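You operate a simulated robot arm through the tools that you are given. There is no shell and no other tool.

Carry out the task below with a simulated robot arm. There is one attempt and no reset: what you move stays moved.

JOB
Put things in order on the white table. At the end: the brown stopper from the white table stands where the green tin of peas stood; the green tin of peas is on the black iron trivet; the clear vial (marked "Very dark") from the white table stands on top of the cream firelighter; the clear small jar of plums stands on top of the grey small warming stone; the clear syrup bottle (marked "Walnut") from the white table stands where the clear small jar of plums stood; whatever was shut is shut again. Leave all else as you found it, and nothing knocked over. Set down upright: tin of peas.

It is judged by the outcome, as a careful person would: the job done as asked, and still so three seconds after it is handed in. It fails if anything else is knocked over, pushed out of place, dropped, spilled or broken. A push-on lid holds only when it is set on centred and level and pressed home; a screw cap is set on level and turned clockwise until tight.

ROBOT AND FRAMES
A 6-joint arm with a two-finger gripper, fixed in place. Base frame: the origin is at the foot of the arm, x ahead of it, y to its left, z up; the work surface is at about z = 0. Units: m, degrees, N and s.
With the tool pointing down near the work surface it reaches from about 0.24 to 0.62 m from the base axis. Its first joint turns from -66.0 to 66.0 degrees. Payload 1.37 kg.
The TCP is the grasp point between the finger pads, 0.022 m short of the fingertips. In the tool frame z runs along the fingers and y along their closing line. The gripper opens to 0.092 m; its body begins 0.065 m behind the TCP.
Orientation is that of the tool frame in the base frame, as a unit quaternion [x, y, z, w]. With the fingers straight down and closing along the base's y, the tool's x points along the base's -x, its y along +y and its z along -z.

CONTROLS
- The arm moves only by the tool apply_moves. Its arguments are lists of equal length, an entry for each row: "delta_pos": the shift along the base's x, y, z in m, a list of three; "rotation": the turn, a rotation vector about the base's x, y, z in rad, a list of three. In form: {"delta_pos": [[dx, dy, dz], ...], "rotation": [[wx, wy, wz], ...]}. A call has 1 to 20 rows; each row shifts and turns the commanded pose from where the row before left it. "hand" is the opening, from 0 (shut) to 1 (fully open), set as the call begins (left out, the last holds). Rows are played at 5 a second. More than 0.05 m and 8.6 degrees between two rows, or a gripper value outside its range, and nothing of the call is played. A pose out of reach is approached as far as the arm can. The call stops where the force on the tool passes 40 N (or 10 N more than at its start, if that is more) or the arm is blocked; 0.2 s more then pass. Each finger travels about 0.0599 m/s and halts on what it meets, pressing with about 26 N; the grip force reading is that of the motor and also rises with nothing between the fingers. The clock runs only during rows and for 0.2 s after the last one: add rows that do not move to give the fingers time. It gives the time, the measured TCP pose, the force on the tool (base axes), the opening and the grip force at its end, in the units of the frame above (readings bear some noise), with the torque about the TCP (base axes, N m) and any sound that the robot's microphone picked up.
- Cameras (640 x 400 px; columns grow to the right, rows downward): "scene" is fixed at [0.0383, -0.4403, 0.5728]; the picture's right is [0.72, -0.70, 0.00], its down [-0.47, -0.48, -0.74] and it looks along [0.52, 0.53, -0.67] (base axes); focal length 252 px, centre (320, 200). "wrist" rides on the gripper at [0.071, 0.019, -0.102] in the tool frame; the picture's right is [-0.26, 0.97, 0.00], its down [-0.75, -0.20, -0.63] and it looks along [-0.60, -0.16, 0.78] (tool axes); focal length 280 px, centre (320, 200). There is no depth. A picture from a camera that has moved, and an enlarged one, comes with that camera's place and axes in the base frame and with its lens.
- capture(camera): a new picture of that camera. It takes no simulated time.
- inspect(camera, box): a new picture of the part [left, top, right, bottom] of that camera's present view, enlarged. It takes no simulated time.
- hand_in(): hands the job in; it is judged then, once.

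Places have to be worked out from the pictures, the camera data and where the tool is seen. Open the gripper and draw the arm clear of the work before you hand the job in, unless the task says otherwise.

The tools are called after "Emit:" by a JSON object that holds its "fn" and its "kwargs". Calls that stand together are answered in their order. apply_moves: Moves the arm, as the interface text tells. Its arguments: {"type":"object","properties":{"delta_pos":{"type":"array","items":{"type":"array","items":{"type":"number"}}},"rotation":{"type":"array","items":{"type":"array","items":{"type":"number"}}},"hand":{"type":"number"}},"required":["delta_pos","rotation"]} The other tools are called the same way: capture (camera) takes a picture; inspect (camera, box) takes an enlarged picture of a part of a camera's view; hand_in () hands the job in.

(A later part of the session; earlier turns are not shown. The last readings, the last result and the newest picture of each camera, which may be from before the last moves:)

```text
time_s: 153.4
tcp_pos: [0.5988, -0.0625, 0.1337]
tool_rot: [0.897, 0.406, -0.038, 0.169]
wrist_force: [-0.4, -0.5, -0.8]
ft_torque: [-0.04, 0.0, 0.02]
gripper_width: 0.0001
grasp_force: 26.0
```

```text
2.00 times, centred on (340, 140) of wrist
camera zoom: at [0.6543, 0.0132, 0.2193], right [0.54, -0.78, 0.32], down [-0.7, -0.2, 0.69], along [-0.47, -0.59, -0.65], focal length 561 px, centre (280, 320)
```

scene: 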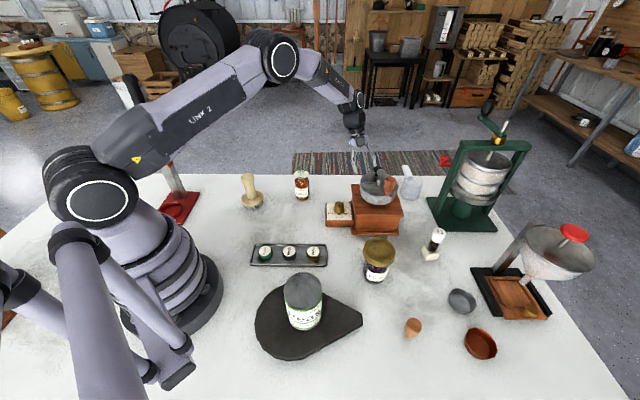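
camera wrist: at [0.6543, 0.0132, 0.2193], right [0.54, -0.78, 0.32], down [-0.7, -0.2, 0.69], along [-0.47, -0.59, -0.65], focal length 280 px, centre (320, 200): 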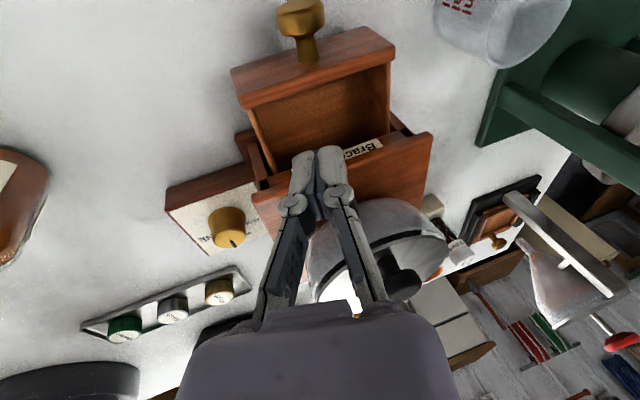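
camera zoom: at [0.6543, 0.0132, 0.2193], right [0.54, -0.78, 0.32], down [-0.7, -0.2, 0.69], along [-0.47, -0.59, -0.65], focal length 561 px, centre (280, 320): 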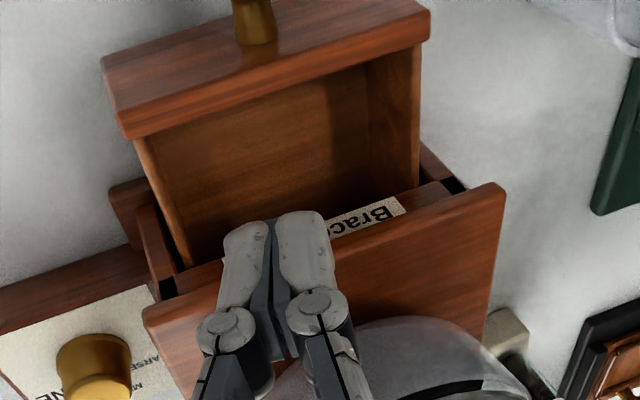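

With the fingers together the inside is clearly visible and empty so far. I'll lower the closed fingers inside behind the drawer front and push it outward to expose the back.

Emit:
{"fn": "apply_moves", "kwargs": {"delta_pos": [[0.001, 0.0097, 0], [0.002, -0.0099, -0.0277], [0.002, -0.0099, -0.0277], [0.0015, -0.0075, -0.021], [0, 0, 0]], "rotation": [[0, 0, 0], [0, 0, 0], [0, 0, 0], [0, 0, 0], [0, 0, 0]]}}

Emit:
{"fn": "inspect", "kwargs": {"camera": "wrist", "box": [200, 60, 480, 280]}}

```text
time_s: 154.6
tcp_pos: [0.6049, -0.0789, 0.0578]
tool_rot: [0.898, 0.405, -0.038, 0.169]
wrist_force: [-0.3, 0.1, 0.0]
ft_torque: [0.02, 0.01, 0.04]
gripper_width: 0.0001
grasp_force: 25.5
```

```text
1.82 times, centred on (340, 170) of wrist
camera zoom: at [0.6597, -0.004, 0.1446], right [0.54, -0.78, 0.32], down [-0.7, -0.2, 0.69], along [-0.47, -0.59, -0.65], focal length 510 px, centre (284, 254)
```

zoom: 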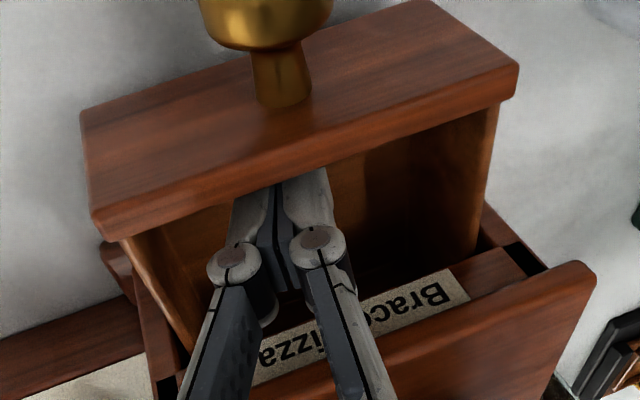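

The fingers are inside behind the front panel. Pushing outward in small steps.

Emit:
{"fn": "apply_moves", "kwargs": {"delta_pos": [[0, 0, -0.005], [0.003, 0.003, 0], [0.003, 0.003, 0], [0.003, 0.003, 0], [0.003, 0.003, 0], [0, 0, 0]], "rotation": [[0, 0, 0], [0, 0, 0], [0, 0, 0], [0, 0, 0], [0, 0, 0], [0, 0, 0]]}}

Emit:
{"fn": "apply_moves", "kwargs": {"delta_pos": [[0.003, 0.003, 0], [0.003, 0.003, 0], [0.003, 0.003, 0], [0, 0, 0]], "rotation": [[0, 0, 0], [0, 0, 0], [0, 0, 0], [0, 0, 0]]}}

Emit:
{"fn": "inspect", "kwargs": {"camera": "wrist", "box": [200, 60, 480, 280]}}

```text
time_s: 156.0
tcp_pos: [0.617, -0.0664, 0.0513]
tool_rot: [0.897, 0.406, -0.039, 0.169]
wrist_force: [-0.9, -0.2, -0.2]
ft_torque: [0.01, 0.0, 0.0]
gripper_width: 0.0
grasp_force: 26.3
```

```text
time_s: 157.0
tcp_pos: [0.6259, -0.0614, 0.0493]
tool_rot: [0.898, 0.405, -0.042, 0.169]
wrist_force: [-24.5, -15.6, 11.7]
ft_torque: [0.21, -0.18, -0.06]
gripper_width: 0.006
grasp_force: 28.0
```

```text
1.82 times, centred on (340, 170) of wrist
camera zoom: at [0.6814, 0.0144, 0.1363], right [0.54, -0.78, 0.32], down [-0.69, -0.2, 0.69], along [-0.48, -0.59, -0.65], focal length 510 px, centre (284, 254)
```

zoom: 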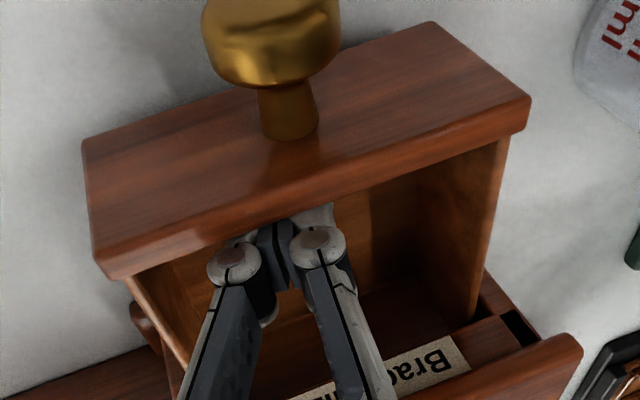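

The drawer has reached its stop (28 N). Backing the fingers off slightly and rising out to look at the whole inside.

Emit:
{"fn": "apply_moves", "kwargs": {"delta_pos": [[-0.003, -0.003, 0], [-0.002, -0.002, 0], [-0.0014, 0.0067, 0.0188], [-0.0021, 0.01, 0.0282], [-0.0027, 0.0134, 0.0376], [0, 0, 0]], "rotation": [[0, 0, 0], [0, 0, 0], [0, 0, 0], [0, 0, 0], [0, 0, 0], [0, 0, 0]]}}

Emit:
{"fn": "capture", "kwargs": {"camera": "wrist"}}

Emit:
{"fn": "inspect", "kwargs": {"camera": "wrist", "box": [220, 60, 460, 260]}}

```text
time_s: 158.4
tcp_pos: [0.6133, -0.0332, 0.1348]
tool_rot: [0.897, 0.406, -0.039, 0.169]
wrist_force: [-0.5, -0.2, -0.9]
ft_torque: [-0.03, 0.0, -0.02]
gripper_width: 0.0
grasp_force: 28.1
```

```text
taken
camera wrist: at [0.6687, 0.0404, 0.2213], right [0.54, -0.78, 0.32], down [-0.7, -0.2, 0.69], along [-0.47, -0.59, -0.65], focal length 280 px, centre (320, 200)
```

wrist: 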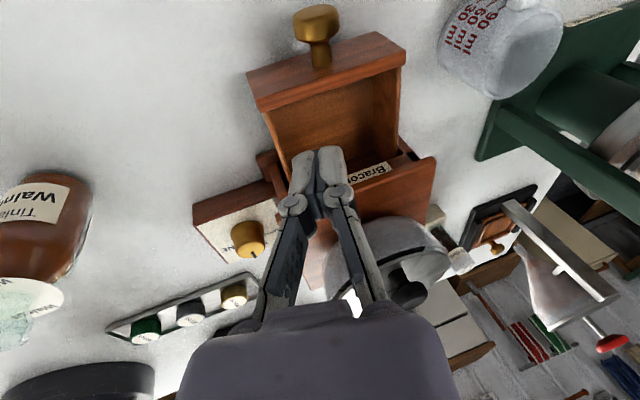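

```text
2.00 times, centred on (340, 160) of wrist
camera zoom: at [0.6687, 0.0404, 0.2213], right [0.54, -0.78, 0.32], down [-0.7, -0.2, 0.69], along [-0.47, -0.59, -0.65], focal length 561 px, centre (280, 280)
```

zoom: 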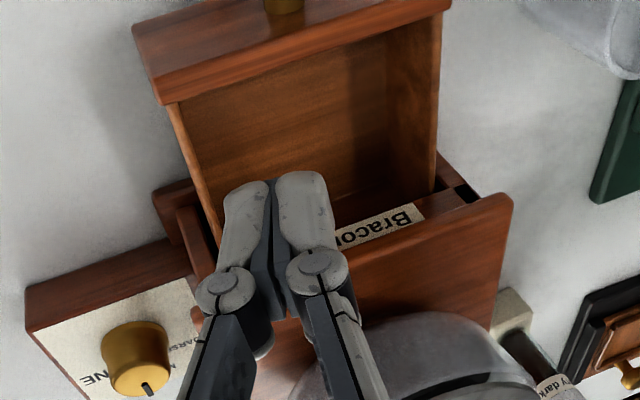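

Emit:
{"fn": "inspect", "kwargs": {"camera": "wrist", "box": [270, 80, 410, 190]}}

Emit:
{"fn": "apply_moves", "kwargs": {"delta_pos": [[-0.008, 0.0, 0.03], [-0.008, 0.0, 0.03], [-0.008, 0.0, 0.03], [0, 0, 0]], "rotation": [[0.114, 0.0233, 0], [0.114, 0.0233, 0], [0.114, 0.0233, 0], [0, 0, 0]]}}

Emit:
{"fn": "capture", "kwargs": {"camera": "wrist"}}

Emit:
{"fn": "inspect", "kwargs": {"camera": "wrist", "box": [280, 20, 440, 160]}}

```text
3.64 times, centred on (340, 135) of wrist
camera zoom: at [0.6687, 0.0404, 0.2213], right [0.54, -0.78, 0.32], down [-0.7, -0.2, 0.69], along [-0.47, -0.59, -0.65], focal length 1020 px, centre (247, 436)
```

zoom: 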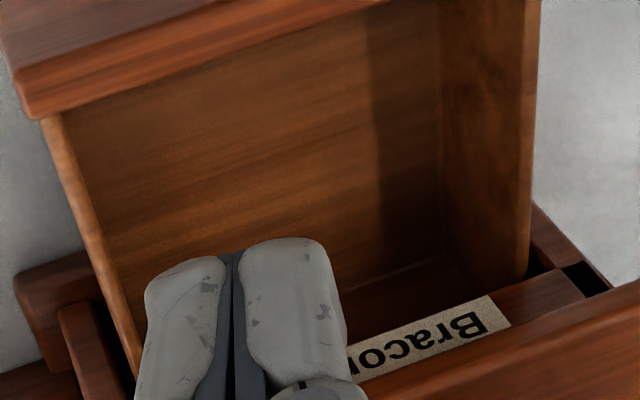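

```text
time_s: 159.4
tcp_pos: [0.5914, -0.0332, 0.227]
tool_rot: [0.911, 0.412, -0.001, -0.001]
wrist_force: [-0.4, -0.4, -0.3]
ft_torque: [0.04, -0.02, -0.02]
gripper_width: 0.0
grasp_force: 27.6
```

```text
taken
camera wrist: at [0.6526, 0.0086, 0.3289], right [0.55, -0.83, 0.0], down [-0.65, -0.43, 0.62], along [-0.52, -0.34, -0.78], focal length 280 px, centre (320, 200)
```

wrist: 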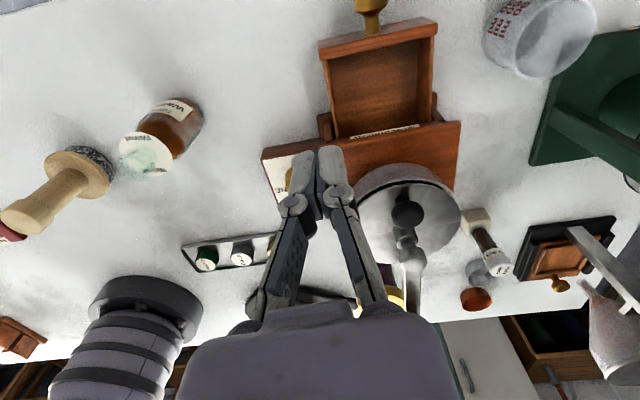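

```text
2.86 times, centred on (360, 90) of wrist
camera zoom: at [0.6526, 0.0086, 0.3289], right [0.55, -0.83, 0.0], down [-0.65, -0.43, 0.62], along [-0.52, -0.34, -0.78], focal length 801 px, centre (206, 514)
```

zoom: 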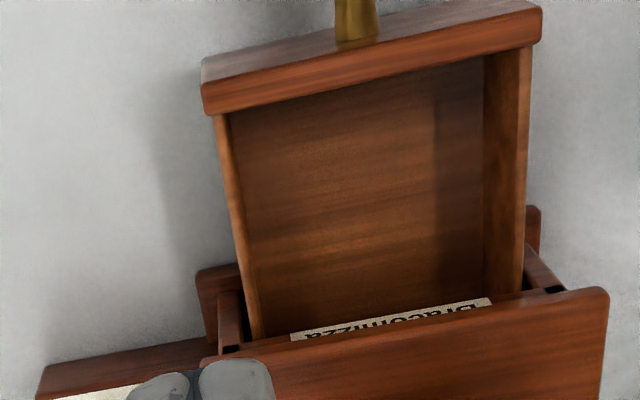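

The drawer is completely empty (its back edge is visible now). I need to shut it: I'll straddle the drawer front with the open fingers and ease it inward, then finish with the knob.

Emit:
{"fn": "apply_moves", "kwargs": {"delta_pos": [[0.001, 0, 0], [0.001, 0, 0], [0.001, 0, 0], [0.001, 0, 0], [0.001, 0, 0], [0.001, -0.002, 0], [0.001, -0.002, 0], [0.001, -0.002, 0], [0.001, -0.003, -0.01], [0.001, -0.003, -0.02], [0.001, -0.003, -0.03], [0, 0, 0]], "rotation": [[0, 0, 0.1371], [0, 0, 0.1371], [0, 0, 0.1371], [0, 0, 0.1371], [0, 0, 0.1371], [0, 0, 0.1371], [0, 0, 0.1371], [0, 0, 0.1371], [0, 0, 0.1371], [0, 0, 0.1371], [0, 0, 0.1371], [0, 0, 0]], "hand": 0.6}}

Emit:
{"fn": "capture", "kwargs": {"camera": "wrist"}}

```text
time_s: 162.0
tcp_pos: [0.6011, -0.0491, 0.1649]
tool_rot: [0.382, 0.924, 0.0, 0.0]
wrist_force: [0.3, 0.7, 0.1]
ft_torque: [-0.02, 0.01, 0.0]
gripper_width: 0.0555
grasp_force: 0.0
```

```text
taken
camera wrist: at [0.5653, 0.0173, 0.2677], right [0.87, 0.5, 0.0], down [0.39, -0.68, 0.63], along [0.31, -0.54, -0.78], focal length 280 px, centre (320, 200)
```

wrist: 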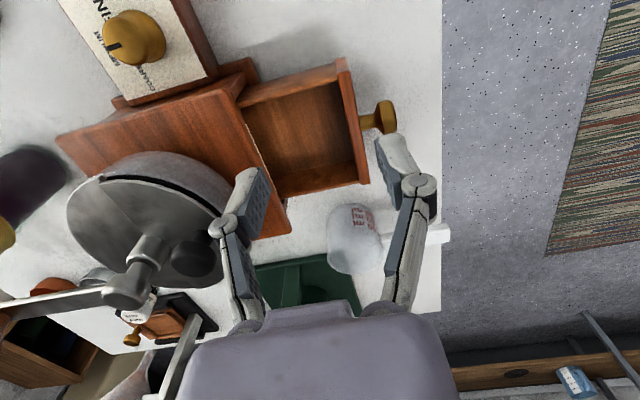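

Clear view now: the drawer front's top edge lies at n≈0.41. I'll straddle it beside the knob and lower the fingers.

Emit:
{"fn": "apply_moves", "kwargs": {"delta_pos": [[0.0165, 0.0113, 0], [0, 0, -0.04], [0, 0, -0.03], [0, 0, 0]], "rotation": [[0, 0, 0], [0, 0, 0], [0, 0, 0], [0, 0, 0]]}}

Emit:
{"fn": "capture", "kwargs": {"camera": "wrist"}}

```text
time_s: 163.0
tcp_pos: [0.6191, -0.0359, 0.0969]
tool_rot: [0.382, 0.924, 0.0, 0.0]
wrist_force: [-0.1, 0.8, -0.3]
ft_torque: [-0.01, 0.0, -0.01]
gripper_width: 0.055
grasp_force: 0.0
```

```text
taken
camera wrist: at [0.5819, 0.0297, 0.1984], right [0.87, 0.5, 0.0], down [0.39, -0.68, 0.63], along [0.31, -0.54, -0.78], focal length 280 px, centre (320, 200)
```

wrist: 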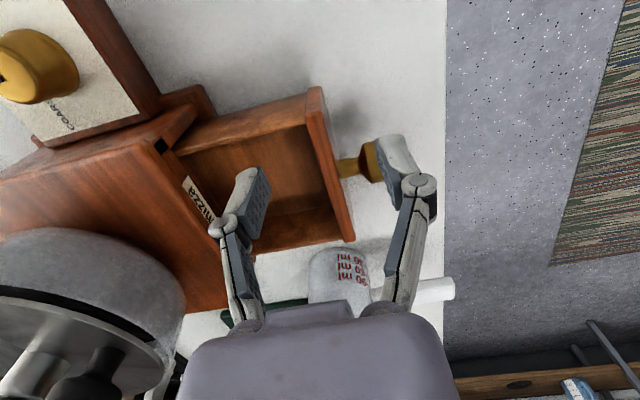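

Emit:
{"fn": "apply_moves", "kwargs": {"delta_pos": [[0.0026, -0.0028, 0], [0, 0, -0.015], [0, 0, -0.012], [0, 0, 0]], "rotation": [[0, 0, 0], [0, 0, 0], [0, 0, 0], [0, 0, 0]]}}

Emit:
{"fn": "capture", "kwargs": {"camera": "wrist"}}

```text
time_s: 164.0
tcp_pos: [0.6221, -0.0379, 0.0695]
tool_rot: [0.382, 0.924, 0.0, 0.0]
wrist_force: [-0.4, 0.0, 0.3]
ft_torque: [0.02, -0.03, -0.01]
gripper_width: 0.0551
grasp_force: 0.1
```

```text
taken
camera wrist: at [0.5853, 0.0267, 0.1714], right [0.87, 0.5, 0.0], down [0.39, -0.68, 0.63], along [0.31, -0.54, -0.78], focal length 280 px, centre (320, 200)
```

wrist: 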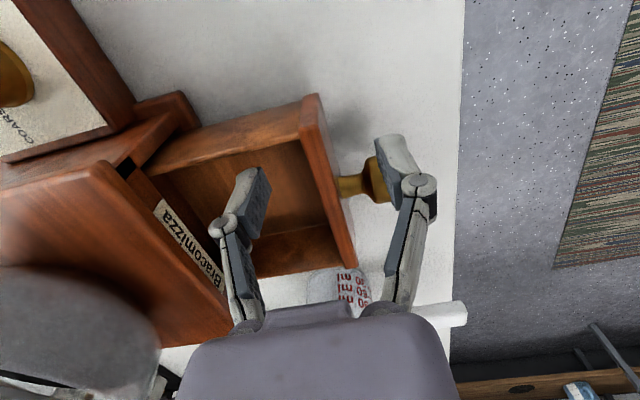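

Fingers straddle the front without contact. Lowering a few mm and easing the drawer inward.

Emit:
{"fn": "apply_moves", "kwargs": {"delta_pos": [[0, 0, -0.008], [-0.003, -0.003, 0], [-0.003, -0.003, 0], [-0.003, -0.003, 0], [-0.003, -0.003, 0], [0, 0, 0]], "rotation": [[0, 0, 0], [0, 0, 0], [0, 0, 0], [0, 0, 0], [0, 0, 0], [0, 0, 0]]}}

Emit:
{"fn": "apply_moves", "kwargs": {"delta_pos": [[-0.003, -0.003, 0], [-0.003, -0.003, 0], [-0.003, -0.003, 0], [-0.003, -0.003, 0], [0, 0, 0]], "rotation": [[0, 0, 0], [0, 0, 0], [0, 0, 0], [0, 0, 0], [0, 0, 0]]}}

Emit:
{"fn": "capture", "kwargs": {"camera": "wrist"}}

```text
time_s: 165.4
tcp_pos: [0.6094, -0.0522, 0.0611]
tool_rot: [0.381, 0.924, 0.0, 0.0]
wrist_force: [-0.5, 0.4, 0.6]
ft_torque: [-0.01, -0.01, 0.02]
gripper_width: 0.0552
grasp_force: 0.1
```

```text
time_s: 166.6
tcp_pos: [0.5986, -0.0625, 0.0622]
tool_rot: [0.382, 0.924, 0.001, 0.0]
wrist_force: [2.4, 5.6, 1.8]
ft_torque: [-0.13, 0.03, -0.09]
gripper_width: 0.0535
grasp_force: 0.1
```

```text
taken
camera wrist: at [0.5618, 0.0027, 0.1639], right [0.87, 0.5, 0.0], down [0.39, -0.68, 0.63], along [0.31, -0.54, -0.78], focal length 280 px, centre (320, 200)
```

wrist: 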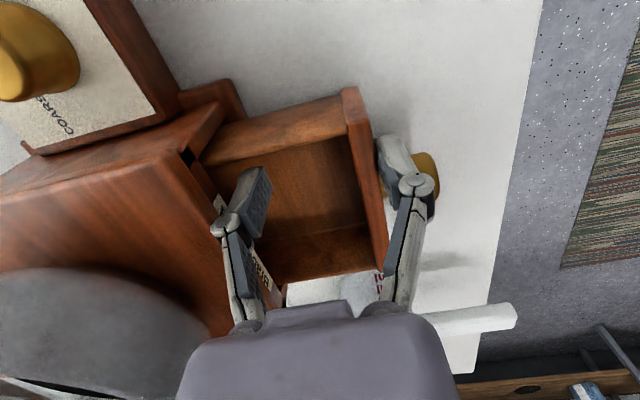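

The outer finger is now pushing the drawer in; I'll narrow the hand so the inner finger stays off the mill and continue.

Emit:
{"fn": "apply_moves", "kwargs": {"delta_pos": [[0, 0, 0], [0, 0, 0], [0, 0, 0]], "rotation": [[0, 0, 0], [0, 0, 0], [0, 0, 0]], "hand": 0.33}}

Emit:
{"fn": "apply_moves", "kwargs": {"delta_pos": [[-0.003, -0.003, 0], [-0.003, -0.003, 0], [-0.003, -0.003, 0], [0, 0, 0]], "rotation": [[0, 0, 0], [0, 0, 0], [0, 0, 0], [0, 0, 0]]}}

Emit:
{"fn": "capture", "kwargs": {"camera": "wrist"}}

```text
time_s: 167.4
tcp_pos: [0.5993, -0.0633, 0.0617]
tool_rot: [0.382, 0.924, 0.0, 0.0]
wrist_force: [0.1, -0.2, -0.1]
ft_torque: [0.02, -0.03, 0.02]
gripper_width: 0.0304
grasp_force: 0.1
```

```text
time_s: 168.4
tcp_pos: [0.5876, -0.072, 0.0612]
tool_rot: [0.382, 0.924, 0.001, 0.001]
wrist_force: [3.3, 6.6, 3.2]
ft_torque: [-0.12, 0.12, -0.06]
gripper_width: 0.0277
grasp_force: 0.1
```

```text
taken
camera wrist: at [0.5525, -0.0064, 0.1639], right [0.87, 0.5, 0.0], down [0.39, -0.68, 0.63], along [0.31, -0.54, -0.78], focal length 280 px, centre (320, 200)
```

wrist: 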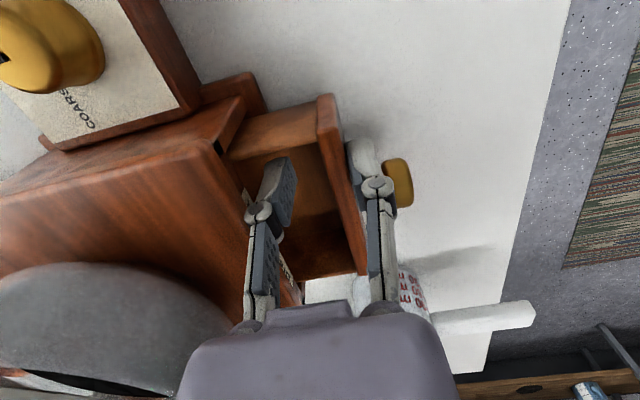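

Drawer is about 4.5 cm open now. Rising out and returning to the knob-grip orientation to finish closing it.

Emit:
{"fn": "apply_moves", "kwargs": {"delta_pos": [[0, 0, 0.03], [0, 0, 0.04], [0.003, 0.01, 0.04], [0.0, 0.01, 0.0], [0, 0.01, 0], [0, 0.01, 0], [0, 0.01, 0], [0, 0.01, 0], [0, 0.01, 0], [0, 0.01, 0], [0, 0.01, 0], [0, 0, 0], [0, 0, 0], [0, 0, 0], [0, 0, -0.01], [0, 0, -0.01], [0, 0, 0], [0, 0, 0]], "rotation": [[0, 0, 0], [0, 0, 0], [0, 0, 0], [0, 0, -0.1371], [0, 0, -0.1371], [0, 0, -0.1371], [0, 0, -0.1371], [0, 0, -0.1371], [0, 0, -0.1371], [0, 0, -0.1371], [0, 0, -0.1371], [0, 0, -0.1371], [0, 0, -0.1371], [0, 0, -0.1371], [-0.114, -0.0233, 0], [-0.114, -0.0233, 0], [-0.114, -0.0233, 0], [0, 0, 0]], "hand": 0.5}}

Emit:
{"fn": "capture", "kwargs": {"camera": "wrist"}}

```text
time_s: 172.2
tcp_pos: [0.5923, 0.0186, 0.1523]
tool_rot: [0.898, 0.405, -0.039, 0.17]
wrist_force: [0.5, -0.6, 0.2]
ft_torque: [-0.01, 0.01, -0.01]
gripper_width: 0.0462
grasp_force: 0.0
```

```text
taken
camera wrist: at [0.6467, 0.0927, 0.2377], right [0.54, -0.78, 0.32], down [-0.7, -0.2, 0.69], along [-0.47, -0.59, -0.65], focal length 280 px, centre (320, 200)
```

wrist: 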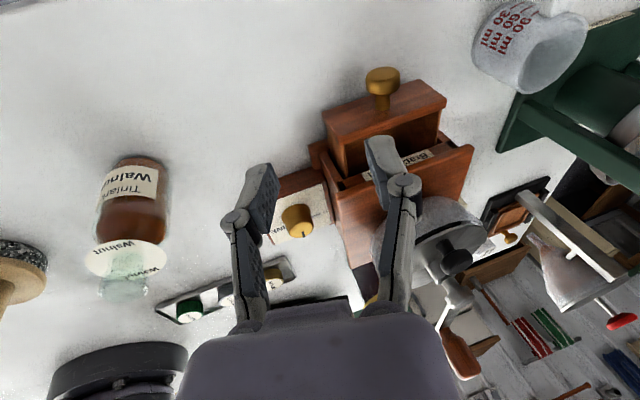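

Knob now at (0.637, -0.061), i.e. 4.8 cm open. Going to it along the tool axis and gripping.

Emit:
{"fn": "apply_moves", "kwargs": {"delta_pos": [[0.017, -0.0204, 0.0015], [0.017, -0.0204, 0.0015], [0.002, -0.0098, -0.0275], [0.002, -0.0098, -0.0275], [0.002, -0.0098, -0.0275], [0.002, -0.0098, -0.0265], [0, 0, 0]], "rotation": [[0, 0, 0], [0, 0, 0], [0, 0, 0], [0, 0, 0], [0, 0, 0], [0, 0, 0], [0, 0, 0]]}}

Emit:
{"fn": "inspect", "kwargs": {"camera": "wrist", "box": [200, 80, 480, 300]}}

```text
time_s: 173.8
tcp_pos: [0.6354, -0.0634, 0.0432]
tool_rot: [0.897, 0.406, -0.039, 0.17]
wrist_force: [-0.5, 0.1, -0.4]
ft_torque: [-0.02, 0.01, -0.04]
gripper_width: 0.046
grasp_force: 0.1
```

```text
1.82 times, centred on (340, 190) of wrist
camera zoom: at [0.6897, 0.0113, 0.1294], right [0.54, -0.78, 0.32], down [-0.7, -0.2, 0.69], along [-0.47, -0.59, -0.65], focal length 510 px, centre (284, 218)
```

zoom: 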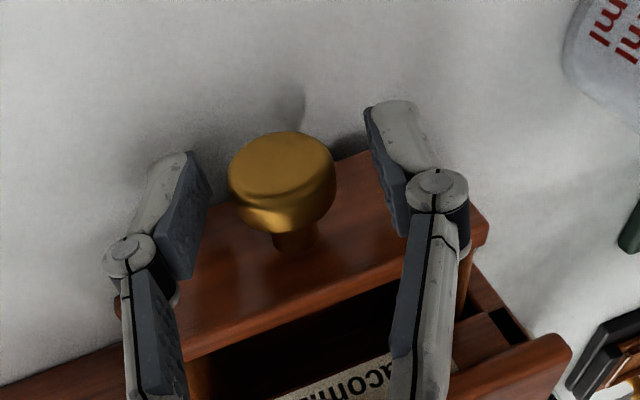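

Good alignment. Closing on the knob and pushing the drawer in.

Emit:
{"fn": "apply_moves", "kwargs": {"delta_pos": [[0, 0, 0.001], [0, 0, 0], [0, 0, 0]], "rotation": [[0, 0, 0], [0, 0, 0], [0, 0, 0]], "hand": 0.0}}

Emit:
{"fn": "apply_moves", "kwargs": {"delta_pos": [[-0.003, -0.003, 0], [-0.003, -0.003, 0], [-0.003, -0.003, 0], [-0.003, -0.003, 0], [0, 0, 0]], "rotation": [[0, 0, 0], [0, 0, 0], [0, 0, 0], [0, 0, 0], [0, 0, 0]]}}

```text
time_s: 174.6
tcp_pos: [0.6341, -0.0629, 0.0431]
tool_rot: [0.897, 0.406, -0.039, 0.169]
wrist_force: [-5.4, 5.9, -3.0]
ft_torque: [0.09, -0.01, 0.07]
gripper_width: 0.0261
grasp_force: 27.9
```

```text
time_s: 175.8
tcp_pos: [0.6211, -0.0737, 0.0463]
tool_rot: [0.898, 0.405, -0.038, 0.169]
wrist_force: [8.8, -7.5, -21.3]
ft_torque: [0.12, -0.07, 0.14]
gripper_width: 0.0265
grasp_force: 28.5
```

Emit:
{"fn": "apply_moves", "kwargs": {"delta_pos": [[-0.0025, -0.0034, -0.001], [-0.003, -0.003, 0], [-0.003, -0.003, 0], [-0.003, -0.003, 0], [0, 0, 0]], "rotation": [[0, 0, 0], [0, 0, 0], [0, 0, 0], [0, 0, 0], [0, 0, 0]]}}

Emit:
{"fn": "apply_moves", "kwargs": {"delta_pos": [[-0.0025, -0.0025, 0], [-0.0025, -0.0025, 0], [0, 0, 0]], "rotation": [[0, 0, 0], [0, 0, 0], [0, 0, 0]]}}

```text
time_s: 177.0
tcp_pos: [0.6113, -0.0846, 0.0445]
tool_rot: [0.898, 0.405, -0.039, 0.169]
wrist_force: [-16.0, 17.9, 13.5]
ft_torque: [0.18, 0.25, -0.07]
gripper_width: 0.0264
grasp_force: 28.0
```

```text
time_s: 177.8
tcp_pos: [0.6044, -0.0917, 0.0449]
tool_rot: [0.897, 0.406, -0.039, 0.169]
wrist_force: [-10.0, 9.6, 0.3]
ft_torque: [0.13, 0.12, 0.0]
gripper_width: 0.0266
grasp_force: 27.6
```

Emit:
{"fn": "apply_moves", "kwargs": {"delta_pos": [[-0.002, -0.0008, 0], [-0.0015, -0.0015, 0], [-0.001, -0.001, 0], [0, 0, 0]], "rotation": [[0, 0, 0], [0, 0, 0], [0, 0, 0], [0, 0, 0]]}}

Emit:
{"fn": "apply_moves", "kwargs": {"delta_pos": [[-0.0007, -0.0007, 0], [0, 0, 0]], "rotation": [[0, 0, 0], [0, 0, 0]]}}

```text
time_s: 178.8
tcp_pos: [0.6001, -0.0956, 0.0449]
tool_rot: [0.897, 0.406, -0.038, 0.17]
wrist_force: [16.7, -4.2, -19.5]
ft_torque: [0.17, -0.14, 0.23]
gripper_width: 0.0264
grasp_force: 27.9
```

```text
time_s: 179.4
tcp_pos: [0.6009, -0.0936, 0.0456]
tool_rot: [0.897, 0.406, -0.038, 0.17]
wrist_force: [17.6, 1.5, -13.4]
ft_torque: [0.05, -0.09, 0.2]
gripper_width: 0.0264
grasp_force: 28.0
```

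The n-force is up to ~13 N: the drawer is home. Releasing and backing off.

Emit:
{"fn": "apply_moves", "kwargs": {"delta_pos": [[0, 0, 0], [0, 0, 0], [0, 0, 0]], "rotation": [[0, 0, 0], [0, 0, 0], [0, 0, 0]], "hand": 0.5}}

Emit:
{"fn": "apply_moves", "kwargs": {"delta_pos": [[-0.0014, 0.0067, 0.0188], [-0.0021, 0.01, 0.0282], [-0.0027, 0.0134, 0.0376], [0, 0.02, 0.03], [0, 0.02, 0.03], [0, 0, 0]], "rotation": [[0, 0, 0], [0, 0, 0], [0, 0, 0], [0, 0, 0], [0, 0, 0], [0, 0, 0]]}}

Emit:
{"fn": "inspect", "kwargs": {"camera": "wrist", "box": [220, 40, 500, 260]}}

Emit:
{"fn": "capture", "kwargs": {"camera": "scene"}}

```text
time_s: 180.2
tcp_pos: [0.5991, -0.095, 0.0447]
tool_rot: [0.898, 0.405, -0.039, 0.169]
wrist_force: [0.1, -0.9, 0.7]
ft_torque: [0.01, 0.0, 0.01]
gripper_width: 0.0461
grasp_force: 0.1
```

```text
time_s: 181.6
tcp_pos: [0.5925, -0.0248, 0.1908]
tool_rot: [0.898, 0.405, -0.038, 0.169]
wrist_force: [0.2, 0.8, 0.1]
ft_torque: [0.04, 0.01, 0.0]
gripper_width: 0.0459
grasp_force: 0.0
```

```text
1.82 times, centred on (360, 150) of wrist
camera zoom: at [0.6477, 0.0492, 0.2779], right [0.54, -0.78, 0.32], down [-0.7, -0.2, 0.69], along [-0.47, -0.59, -0.65], focal length 510 px, centre (247, 291)
```

zoom: 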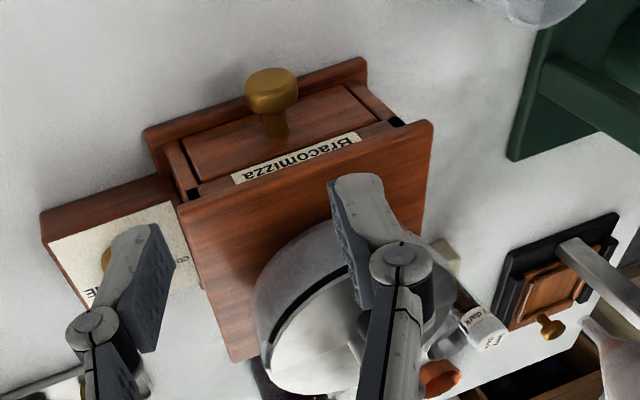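

```text
taken
```

scene: 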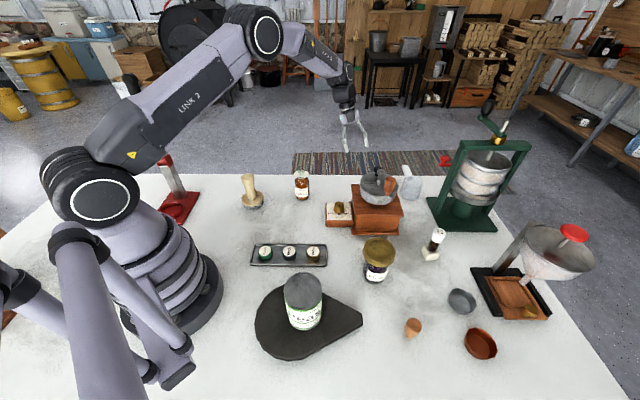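

The drawer is shut. As another check, I'll take a close look at the two fluted tins, in case one of them actually is or holds the grey stone.

Emit:
{"fn": "apply_moves", "kwargs": {"delta_pos": [[-0.03, 0.005, 0.03], [-0.03, 0.0, 0.03], [-0.03, 0.0, 0.03], [-0.009, -0.0247, 0], [-0.009, -0.0247, 0], [-0.009, -0.0247, 0], [-0.009, -0.0247, 0], [-0.009, -0.0247, 0], [-0.009, -0.0247, 0], [-0.009, -0.0247, 0], [-0.009, -0.0247, 0], [-0.009, -0.0247, 0], [-0.009, -0.0247, 0], [-0.009, -0.0247, 0], [-0.009, -0.0247, 0], [-0.009, -0.0247, -0.02], [-0.009, -0.0247, -0.03], [-0.009, -0.0247, -0.03], [0, -0.0247, -0.03], [0, 0, 0]], "rotation": [[0.114, 0.0233, 0], [0.114, 0.0233, 0], [0.114, 0.0233, 0], [0, 0, 0.1433], [0, 0, 0.1433], [0, 0, 0.1433], [0, 0, 0.1433], [0, 0, 0.1433], [0, 0, 0.1433], [0, 0, 0.1433], [0, 0, 0.1433], [0, 0, 0.1433], [0, 0, 0.1433], [0, 0, 0.1433], [0, 0, 0.1433], [0, 0, 0.1433], [0, 0, 0.1433], [0, 0, 0.1433], [0, 0, 0.1433], [0, 0, 0]], "hand": 0.0}}

Emit:
{"fn": "capture", "kwargs": {"camera": "wrist"}}

Emit:
{"fn": "inspect", "kwargs": {"camera": "wrist", "box": [180, 60, 420, 240]}}

```text
time_s: 185.8
tcp_pos: [0.3716, -0.4142, 0.1695]
tool_rot: [0.0, 1.0, 0.0, 0.001]
wrist_force: [0.0, 0.8, -0.7]
ft_torque: [-0.01, 0.0, 0.02]
gripper_width: 0.0
grasp_force: 25.9
```

```text
taken
camera wrist: at [0.3003, -0.3933, 0.271], right [0.26, 0.97, 0.0], down [0.75, -0.2, 0.63], along [0.6, -0.16, -0.78], focal length 280 px, centre (320, 200)
```

wrist: 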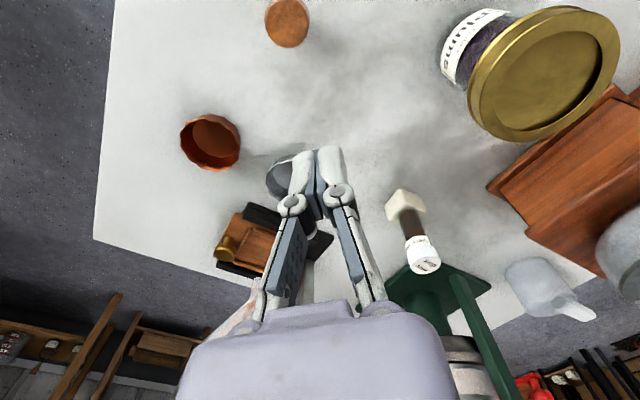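

```text
2.22 times, centred on (300, 150) of wrist
camera zoom: at [0.3003, -0.3933, 0.271], right [0.26, 0.97, 0.0], down [0.75, -0.2, 0.63], along [0.6, -0.16, -0.78], focal length 623 px, centre (364, 311)
```

zoom: 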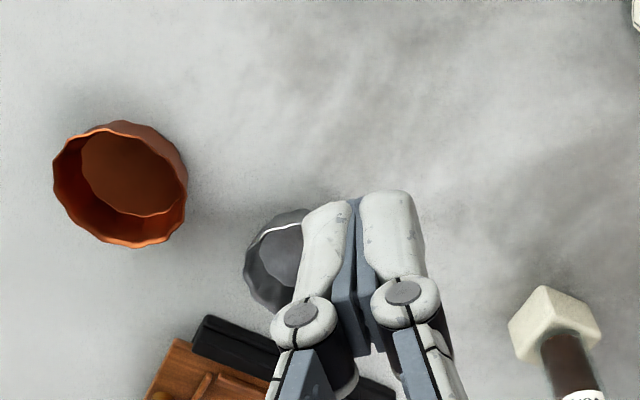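

The fluted tins are hollow. I'll scan the smudged middle of the table at higher zoom for any low-contrast flat stone.

Emit:
{"fn": "inspect", "kwargs": {"camera": "scene", "box": [265, 195, 355, 250]}}

Emit:
{"fn": "inspect", "kwargs": {"camera": "scene", "box": [320, 235, 420, 310]}}

Emit:
{"fn": "inspect", "kwargs": {"camera": "scene", "box": [200, 215, 290, 290]}}

Emit:
{"fn": "inspect", "kwargs": {"camera": "scene", "box": [380, 240, 470, 340]}}

Emit:
{"fn": "inspect", "kwargs": {"camera": "scene", "box": [300, 170, 370, 215]}}

```text
7.11 times, centred on (310, 222) of scene
camera zoom: at [0.0383, -0.4403, 0.5728], right [0.72, -0.7, 0.0], down [-0.47, -0.48, -0.74], along [0.52, 0.53, -0.67], focal length 1788 px, centre (391, 40)
```

zoom: 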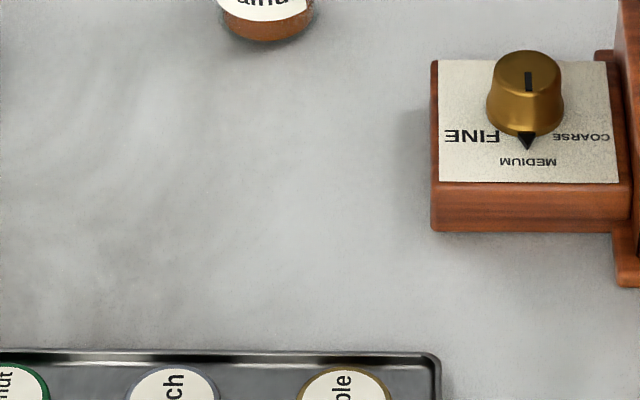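

```text
5.33 times, centred on (370, 272) of scene
camera zoom: at [0.0383, -0.4403, 0.5728], right [0.72, -0.7, 0.0], down [-0.47, -0.48, -0.74], along [0.52, 0.53, -0.67], focal length 1341 px, centre (53, -187)
```

zoom: 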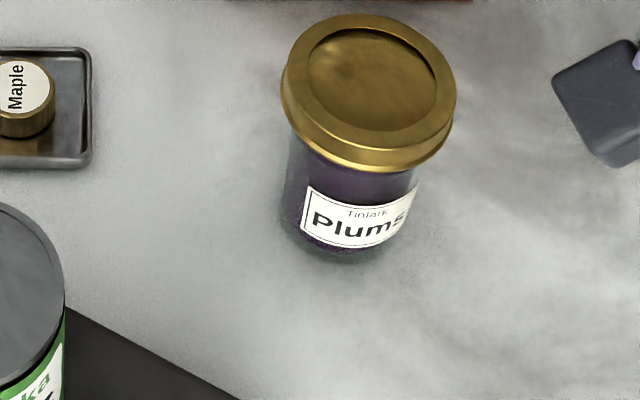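

```text
5.33 times, centred on (245, 252) of scene
camera zoom: at [0.0383, -0.4403, 0.5728], right [0.72, -0.7, 0.0], down [-0.47, -0.48, -0.74], along [0.52, 0.53, -0.67], focal length 1341 px, centre (720, -80)
```

zoom: 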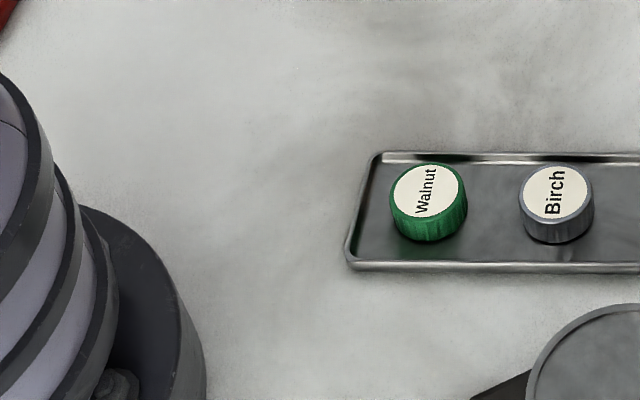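

```text
4.00 times, centred on (425, 290) of scene
camera zoom: at [0.0383, -0.4403, 0.5728], right [0.72, -0.7, 0.0], down [-0.47, -0.48, -0.74], along [0.52, 0.53, -0.67], focal length 1006 px, centre (-100, -160)
```

zoom: 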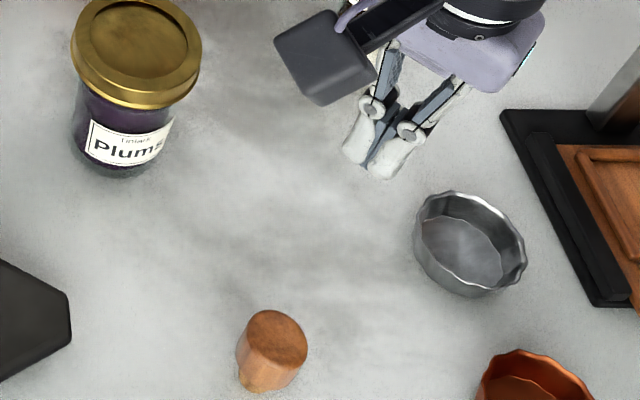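

```text
8.89 times, centred on (335, 192) of scene
camera zoom: at [0.0383, -0.4403, 0.5728], right [0.72, -0.7, 0.0], down [-0.47, -0.48, -0.74], along [0.52, 0.53, -0.67], focal length 2235 px, centre (187, 267)
```

zoom: 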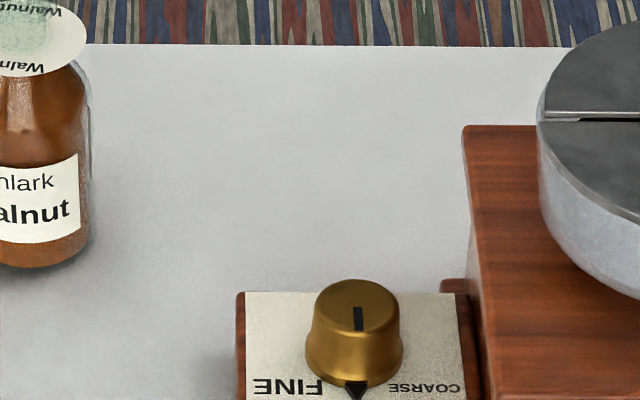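

Nothing there either. I'll look down on the mill's hopper from above, since its split top might be a cover over something.

Emit:
{"fn": "apply_moves", "kwargs": {"delta_pos": [[0, 0, 0.045], [0, 0, 0.045], [0, 0.02, 0.045], [0.01, 0.045, 0.02], [0.01, 0.045, 0.02], [0.01, 0.045, 0], [0.01, 0.045, 0], [0.01, 0.045, 0], [0.01, 0.02, 0], [0, 0, 0]], "rotation": [[0, 0, 0], [0, 0, 0], [0, 0, 0], [0, 0, 0], [0, 0, 0], [0, 0, 0], [0, 0, 0], [0, 0, 0], [0, 0, 0], [0, 0, 0]]}}

Emit:
{"fn": "capture", "kwargs": {"camera": "wrist"}}

Emit:
{"fn": "inspect", "kwargs": {"camera": "wrist", "box": [200, 40, 440, 240]}}

```text
refused: row 4 steps farther than a row can; nothing moved
```

```text
taken
camera wrist: at [0.3003, -0.3933, 0.271], right [0.26, 0.97, 0.0], down [0.75, -0.2, 0.63], along [0.6, -0.16, -0.78], focal length 280 px, centre (320, 200)
```

wrist: 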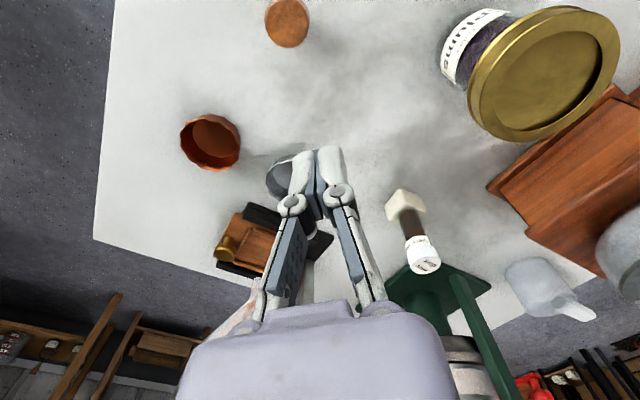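

```text
2.00 times, centred on (320, 140) of wrist
camera zoom: at [0.3003, -0.3933, 0.271], right [0.26, 0.97, 0.0], down [0.75, -0.2, 0.63], along [0.6, -0.16, -0.78], focal length 561 px, centre (320, 320)
```

zoom: 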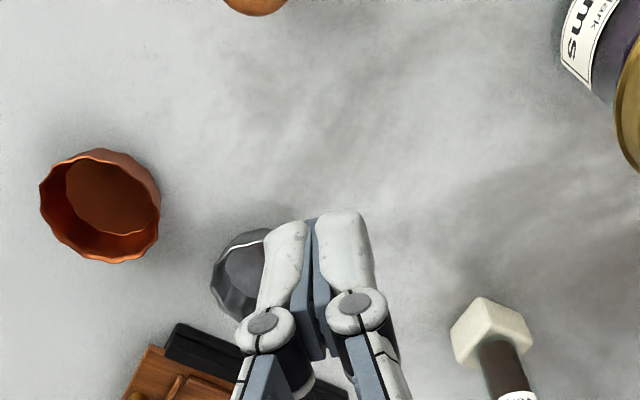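

One row was too long; repeating with shorter steps.

Emit:
{"fn": "apply_moves", "kwargs": {"delta_pos": [[0, 0, 0.045], [0, 0, 0.045], [0, 0.015, 0.045], [0.01, 0.04, 0.015], [0.01, 0.045, 0.01], [0.01, 0.045, 0], [0.01, 0.045, 0], [0.01, 0.045, 0], [0.01, 0.03, 0], [0, 0, 0]], "rotation": [[0, 0, 0], [0, 0, 0], [0, 0, 0], [0, 0, 0], [0, 0, 0], [0, 0, 0], [0, 0, 0], [0, 0, 0], [0, 0, 0], [0, 0, 0]]}}

Emit:
{"fn": "capture", "kwargs": {"camera": "wrist"}}

Emit:
{"fn": "inspect", "kwargs": {"camera": "wrist", "box": [200, 40, 440, 240]}}

```text
time_s: 188.0
tcp_pos: [0.4306, -0.15, 0.33]
tool_rot: [-0.001, 1.0, 0.0, 0.0]
wrist_force: [-0.3, -0.8, -0.3]
ft_torque: [0.03, -0.01, 0.0]
gripper_width: 0.0001
grasp_force: 26.1
```

```text
taken
camera wrist: at [0.3601, -0.1293, 0.4311], right [0.26, 0.96, 0.0], down [0.75, -0.2, 0.63], along [0.6, -0.16, -0.78], focal length 280 px, centre (320, 200)
```

wrist: 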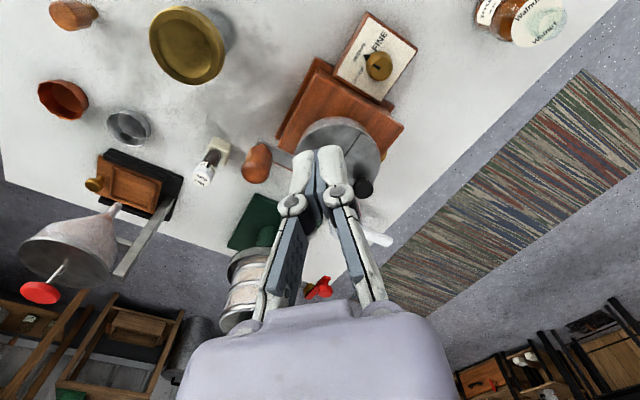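

```text
2.00 times, centred on (320, 140) of wrist
camera zoom: at [0.3601, -0.1293, 0.4311], right [0.26, 0.96, 0.0], down [0.75, -0.2, 0.63], along [0.6, -0.16, -0.78], focal length 561 px, centre (320, 320)
```

zoom: 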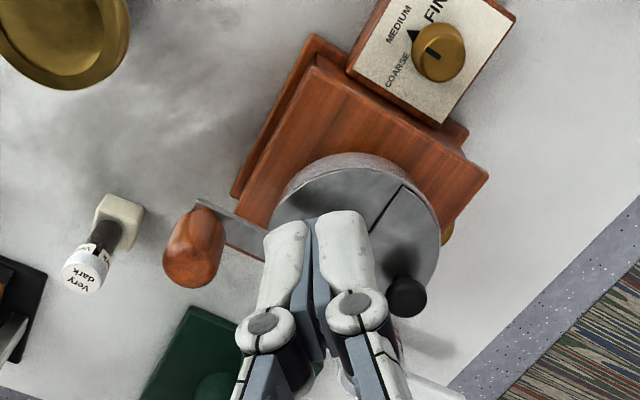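

Important thought: that wooden piece is shaped exactly like an all-wood tart tamper (to go with the tart tins), so the granite puck would be the warming stone with the tamper standing — stuck — on it. I'll go back and try to part them: grip low on the stem, press down so table friction holds the stone, and twist.

Emit:
{"fn": "apply_moves", "kwargs": {"delta_pos": [[-0.02, 0.045, -0.005], [-0.02, 0.045, -0.005], [-0.02, 0.045, -0.005], [-0.02, 0.045, -0.005], [-0.02, 0.045, -0.01], [-0.01, 0.045, -0.01], [-0.0096, 0.037, -0.01], [0, 0, 0]], "rotation": [[0, 0, 0], [0, 0, 0], [0, 0, 0], [0, 0, 0], [0, 0, 0], [0, 0, 0], [0, 0, 0], [0, 0, 0]], "hand": 0.6}}

Emit:
{"fn": "capture", "kwargs": {"camera": "wrist"}}

```text
refused: row 5 steps farther than a row can; nothing moved
```

```text
taken
camera wrist: at [0.3601, -0.1293, 0.4311], right [0.26, 0.96, 0.0], down [0.75, -0.2, 0.63], along [0.6, -0.16, -0.78], focal length 280 px, centre (320, 200)
```

wrist: 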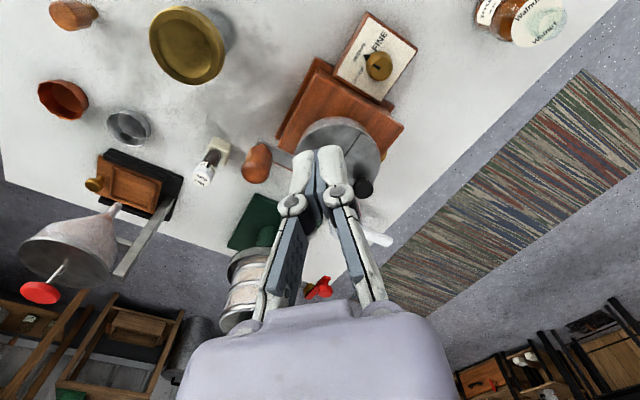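

Emit:
{"fn": "apply_moves", "kwargs": {"delta_pos": [[-0.015, 0.0384, -0.01], [-0.015, 0.0384, -0.01], [-0.015, 0.0384, -0.01], [-0.015, 0.0384, -0.01], [-0.015, 0.0384, -0.01], [-0.015, 0.0384, -0.01], [-0.015, 0.0384, -0.01], [-0.015, 0.0382, -0.01], [0, 0, 0]], "rotation": [[0, 0, 0], [0, 0, 0], [0, 0, 0], [0, 0, 0], [0, 0, 0], [0, 0, 0], [0, 0, 0], [0, 0, 0], [0, 0, 0]], "hand": 0.6}}

Emit:
{"fn": "capture", "kwargs": {"camera": "wrist"}}

```text
time_s: 190.0
tcp_pos: [0.3097, 0.1587, 0.2507]
tool_rot: [0.0, 1.0, 0.0, 0.001]
wrist_force: [-0.3, 0.7, -0.8]
ft_torque: [-0.03, 0.02, 0.01]
gripper_width: 0.0552
grasp_force: 0.1
```

```text
taken
camera wrist: at [0.2381, 0.1797, 0.3525], right [0.26, 0.96, 0.0], down [0.75, -0.2, 0.63], along [0.6, -0.16, -0.78], focal length 280 px, centre (320, 200)
```

wrist: 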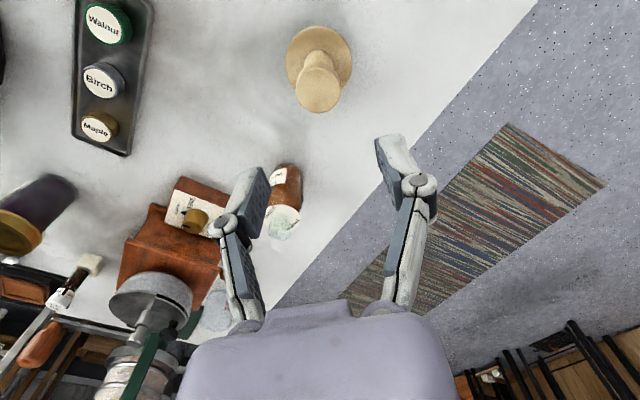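

Gripping the knob, then pressing down moderately and twisting.

Emit:
{"fn": "apply_moves", "kwargs": {"delta_pos": [[0, -0.001, -0.045], [0, 0, -0.045], [0, 0, -0.04], [0, 0, -0.025], [0, 0, 0]], "rotation": [[0, 0, 0], [0, 0, 0], [0, 0, 0], [0, 0, 0], [0, 0, 0]]}}

Emit:
{"fn": "apply_moves", "kwargs": {"delta_pos": [[0, 0, 0], [0, 0, 0], [0, 0, 0]], "rotation": [[0, 0, 0], [0, 0, 0], [0, 0, 0]], "hand": 0.0}}

Emit:
{"fn": "apply_moves", "kwargs": {"delta_pos": [[0, 0, -0.0015], [0, 0, 0]], "rotation": [[0, 0, 0], [0, 0, 0]]}}

```text
time_s: 191.2
tcp_pos: [0.3105, 0.1603, 0.092]
tool_rot: [0.001, 1.0, -0.001, 0.001]
wrist_force: [-0.7, -1.4, -0.6]
ft_torque: [-0.01, -0.05, 0.0]
gripper_width: 0.0553
grasp_force: 0.0
```

```text
time_s: 192.0
tcp_pos: [0.3104, 0.1611, 0.0913]
tool_rot: [0.0, 1.0, 0.0, 0.0]
wrist_force: [0.3, -0.2, 0.2]
ft_torque: [-0.01, -0.01, 0.01]
gripper_width: 0.0362
grasp_force: 25.7
```

```text
time_s: 192.6
tcp_pos: [0.3094, 0.16, 0.0911]
tool_rot: [0.0, 1.0, 0.0, 0.0]
wrist_force: [-1.0, -1.8, 6.9]
ft_torque: [0.12, 0.11, 0.01]
gripper_width: 0.0363
grasp_force: 26.3
```

Emit:
{"fn": "apply_moves", "kwargs": {"delta_pos": [[0, 0, -0.0015], [0, 0, 0]], "rotation": [[0, 0, 0], [0, 0, 0]]}}

Emit:
{"fn": "inspect", "kwargs": {"camera": "scene", "box": [235, 190, 275, 215]}}

Emit:
{"fn": "apply_moves", "kwargs": {"delta_pos": [[0, 0, 0], [0, 0, 0], [0, 0, 0], [0, 0, 0]], "rotation": [[0, 0, 0.14], [0, 0, 0.14], [0, 0, 0.14], [0, 0, 0]]}}

Emit:
{"fn": "inspect", "kwargs": {"camera": "scene", "box": [235, 190, 275, 215]}}

```text
time_s: 193.2
tcp_pos: [0.309, 0.1589, 0.0903]
tool_rot: [0.0, 1.0, 0.002, 0.001]
wrist_force: [2.6, -4.1, 14.6]
ft_torque: [0.0, -0.15, -0.02]
gripper_width: 0.0367
grasp_force: 26.0
```

```text
16.00 times, centred on (255, 202) of scene
camera zoom: at [0.0382, -0.4403, 0.5728], right [0.72, -0.7, 0.0], down [-0.47, -0.48, -0.74], along [0.52, 0.53, -0.67], focal length 4024 px, centre (1360, 160)
```

zoom: 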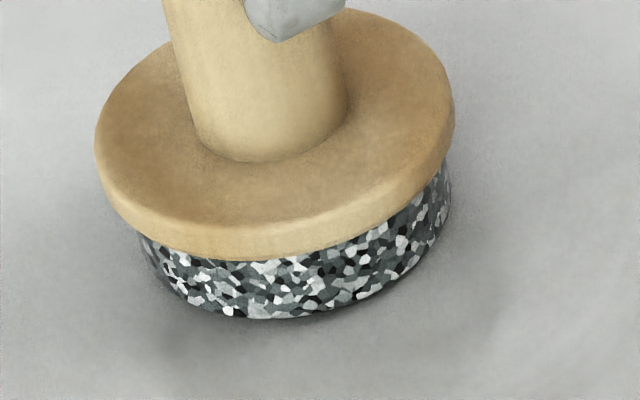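

```text
time_s: 194.2
tcp_pos: [0.3078, 0.1561, 0.0911]
tool_rot: [-0.21, 0.978, 0.0, 0.0]
wrist_force: [-0.6, 0.2, -0.6]
ft_torque: [0.01, -0.01, 0.0]
gripper_width: 0.0358
grasp_force: 25.8
```

```text
16.00 times, centred on (255, 202) of scene
camera zoom: at [0.0383, -0.4403, 0.5728], right [0.72, -0.7, 0.0], down [-0.47, -0.48, -0.74], along [0.52, 0.53, -0.67], focal length 4024 px, centre (1360, 160)
```

zoom: 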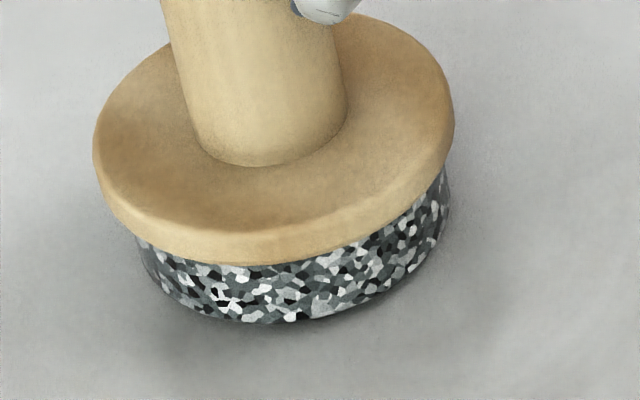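

The puck still turns with the wood even under ~15 N, so they're firmly one. Turning it back and checking its position against the original picture before releasing.

Emit:
{"fn": "apply_moves", "kwargs": {"delta_pos": [[0, 0, 0.001], [0, 0, 0], [0, 0, 0], [0, 0, 0]], "rotation": [[0, 0, -0.14], [0, 0, -0.14], [0, 0, -0.14], [0, 0, 0]]}}

Emit:
{"fn": "inspect", "kwargs": {"camera": "scene", "box": [235, 165, 275, 215]}}

```text
time_s: 195.2
tcp_pos: [0.3091, 0.1555, 0.0917]
tool_rot: [0.002, 1.0, 0.0, -0.001]
wrist_force: [-0.2, 0.7, -0.1]
ft_torque: [-0.02, -0.01, -0.03]
gripper_width: 0.0364
grasp_force: 26.0
```

```text
8.00 times, centred on (255, 190) of scene
camera zoom: at [0.0383, -0.4403, 0.5728], right [0.72, -0.7, 0.0], down [-0.47, -0.48, -0.74], along [0.52, 0.53, -0.67], focal length 2012 px, centre (840, 280)
```

zoom: 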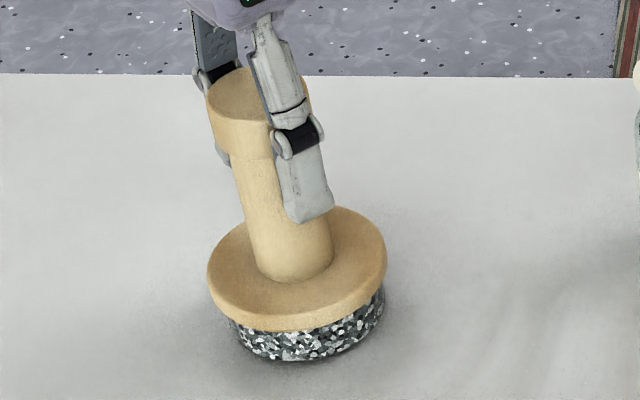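

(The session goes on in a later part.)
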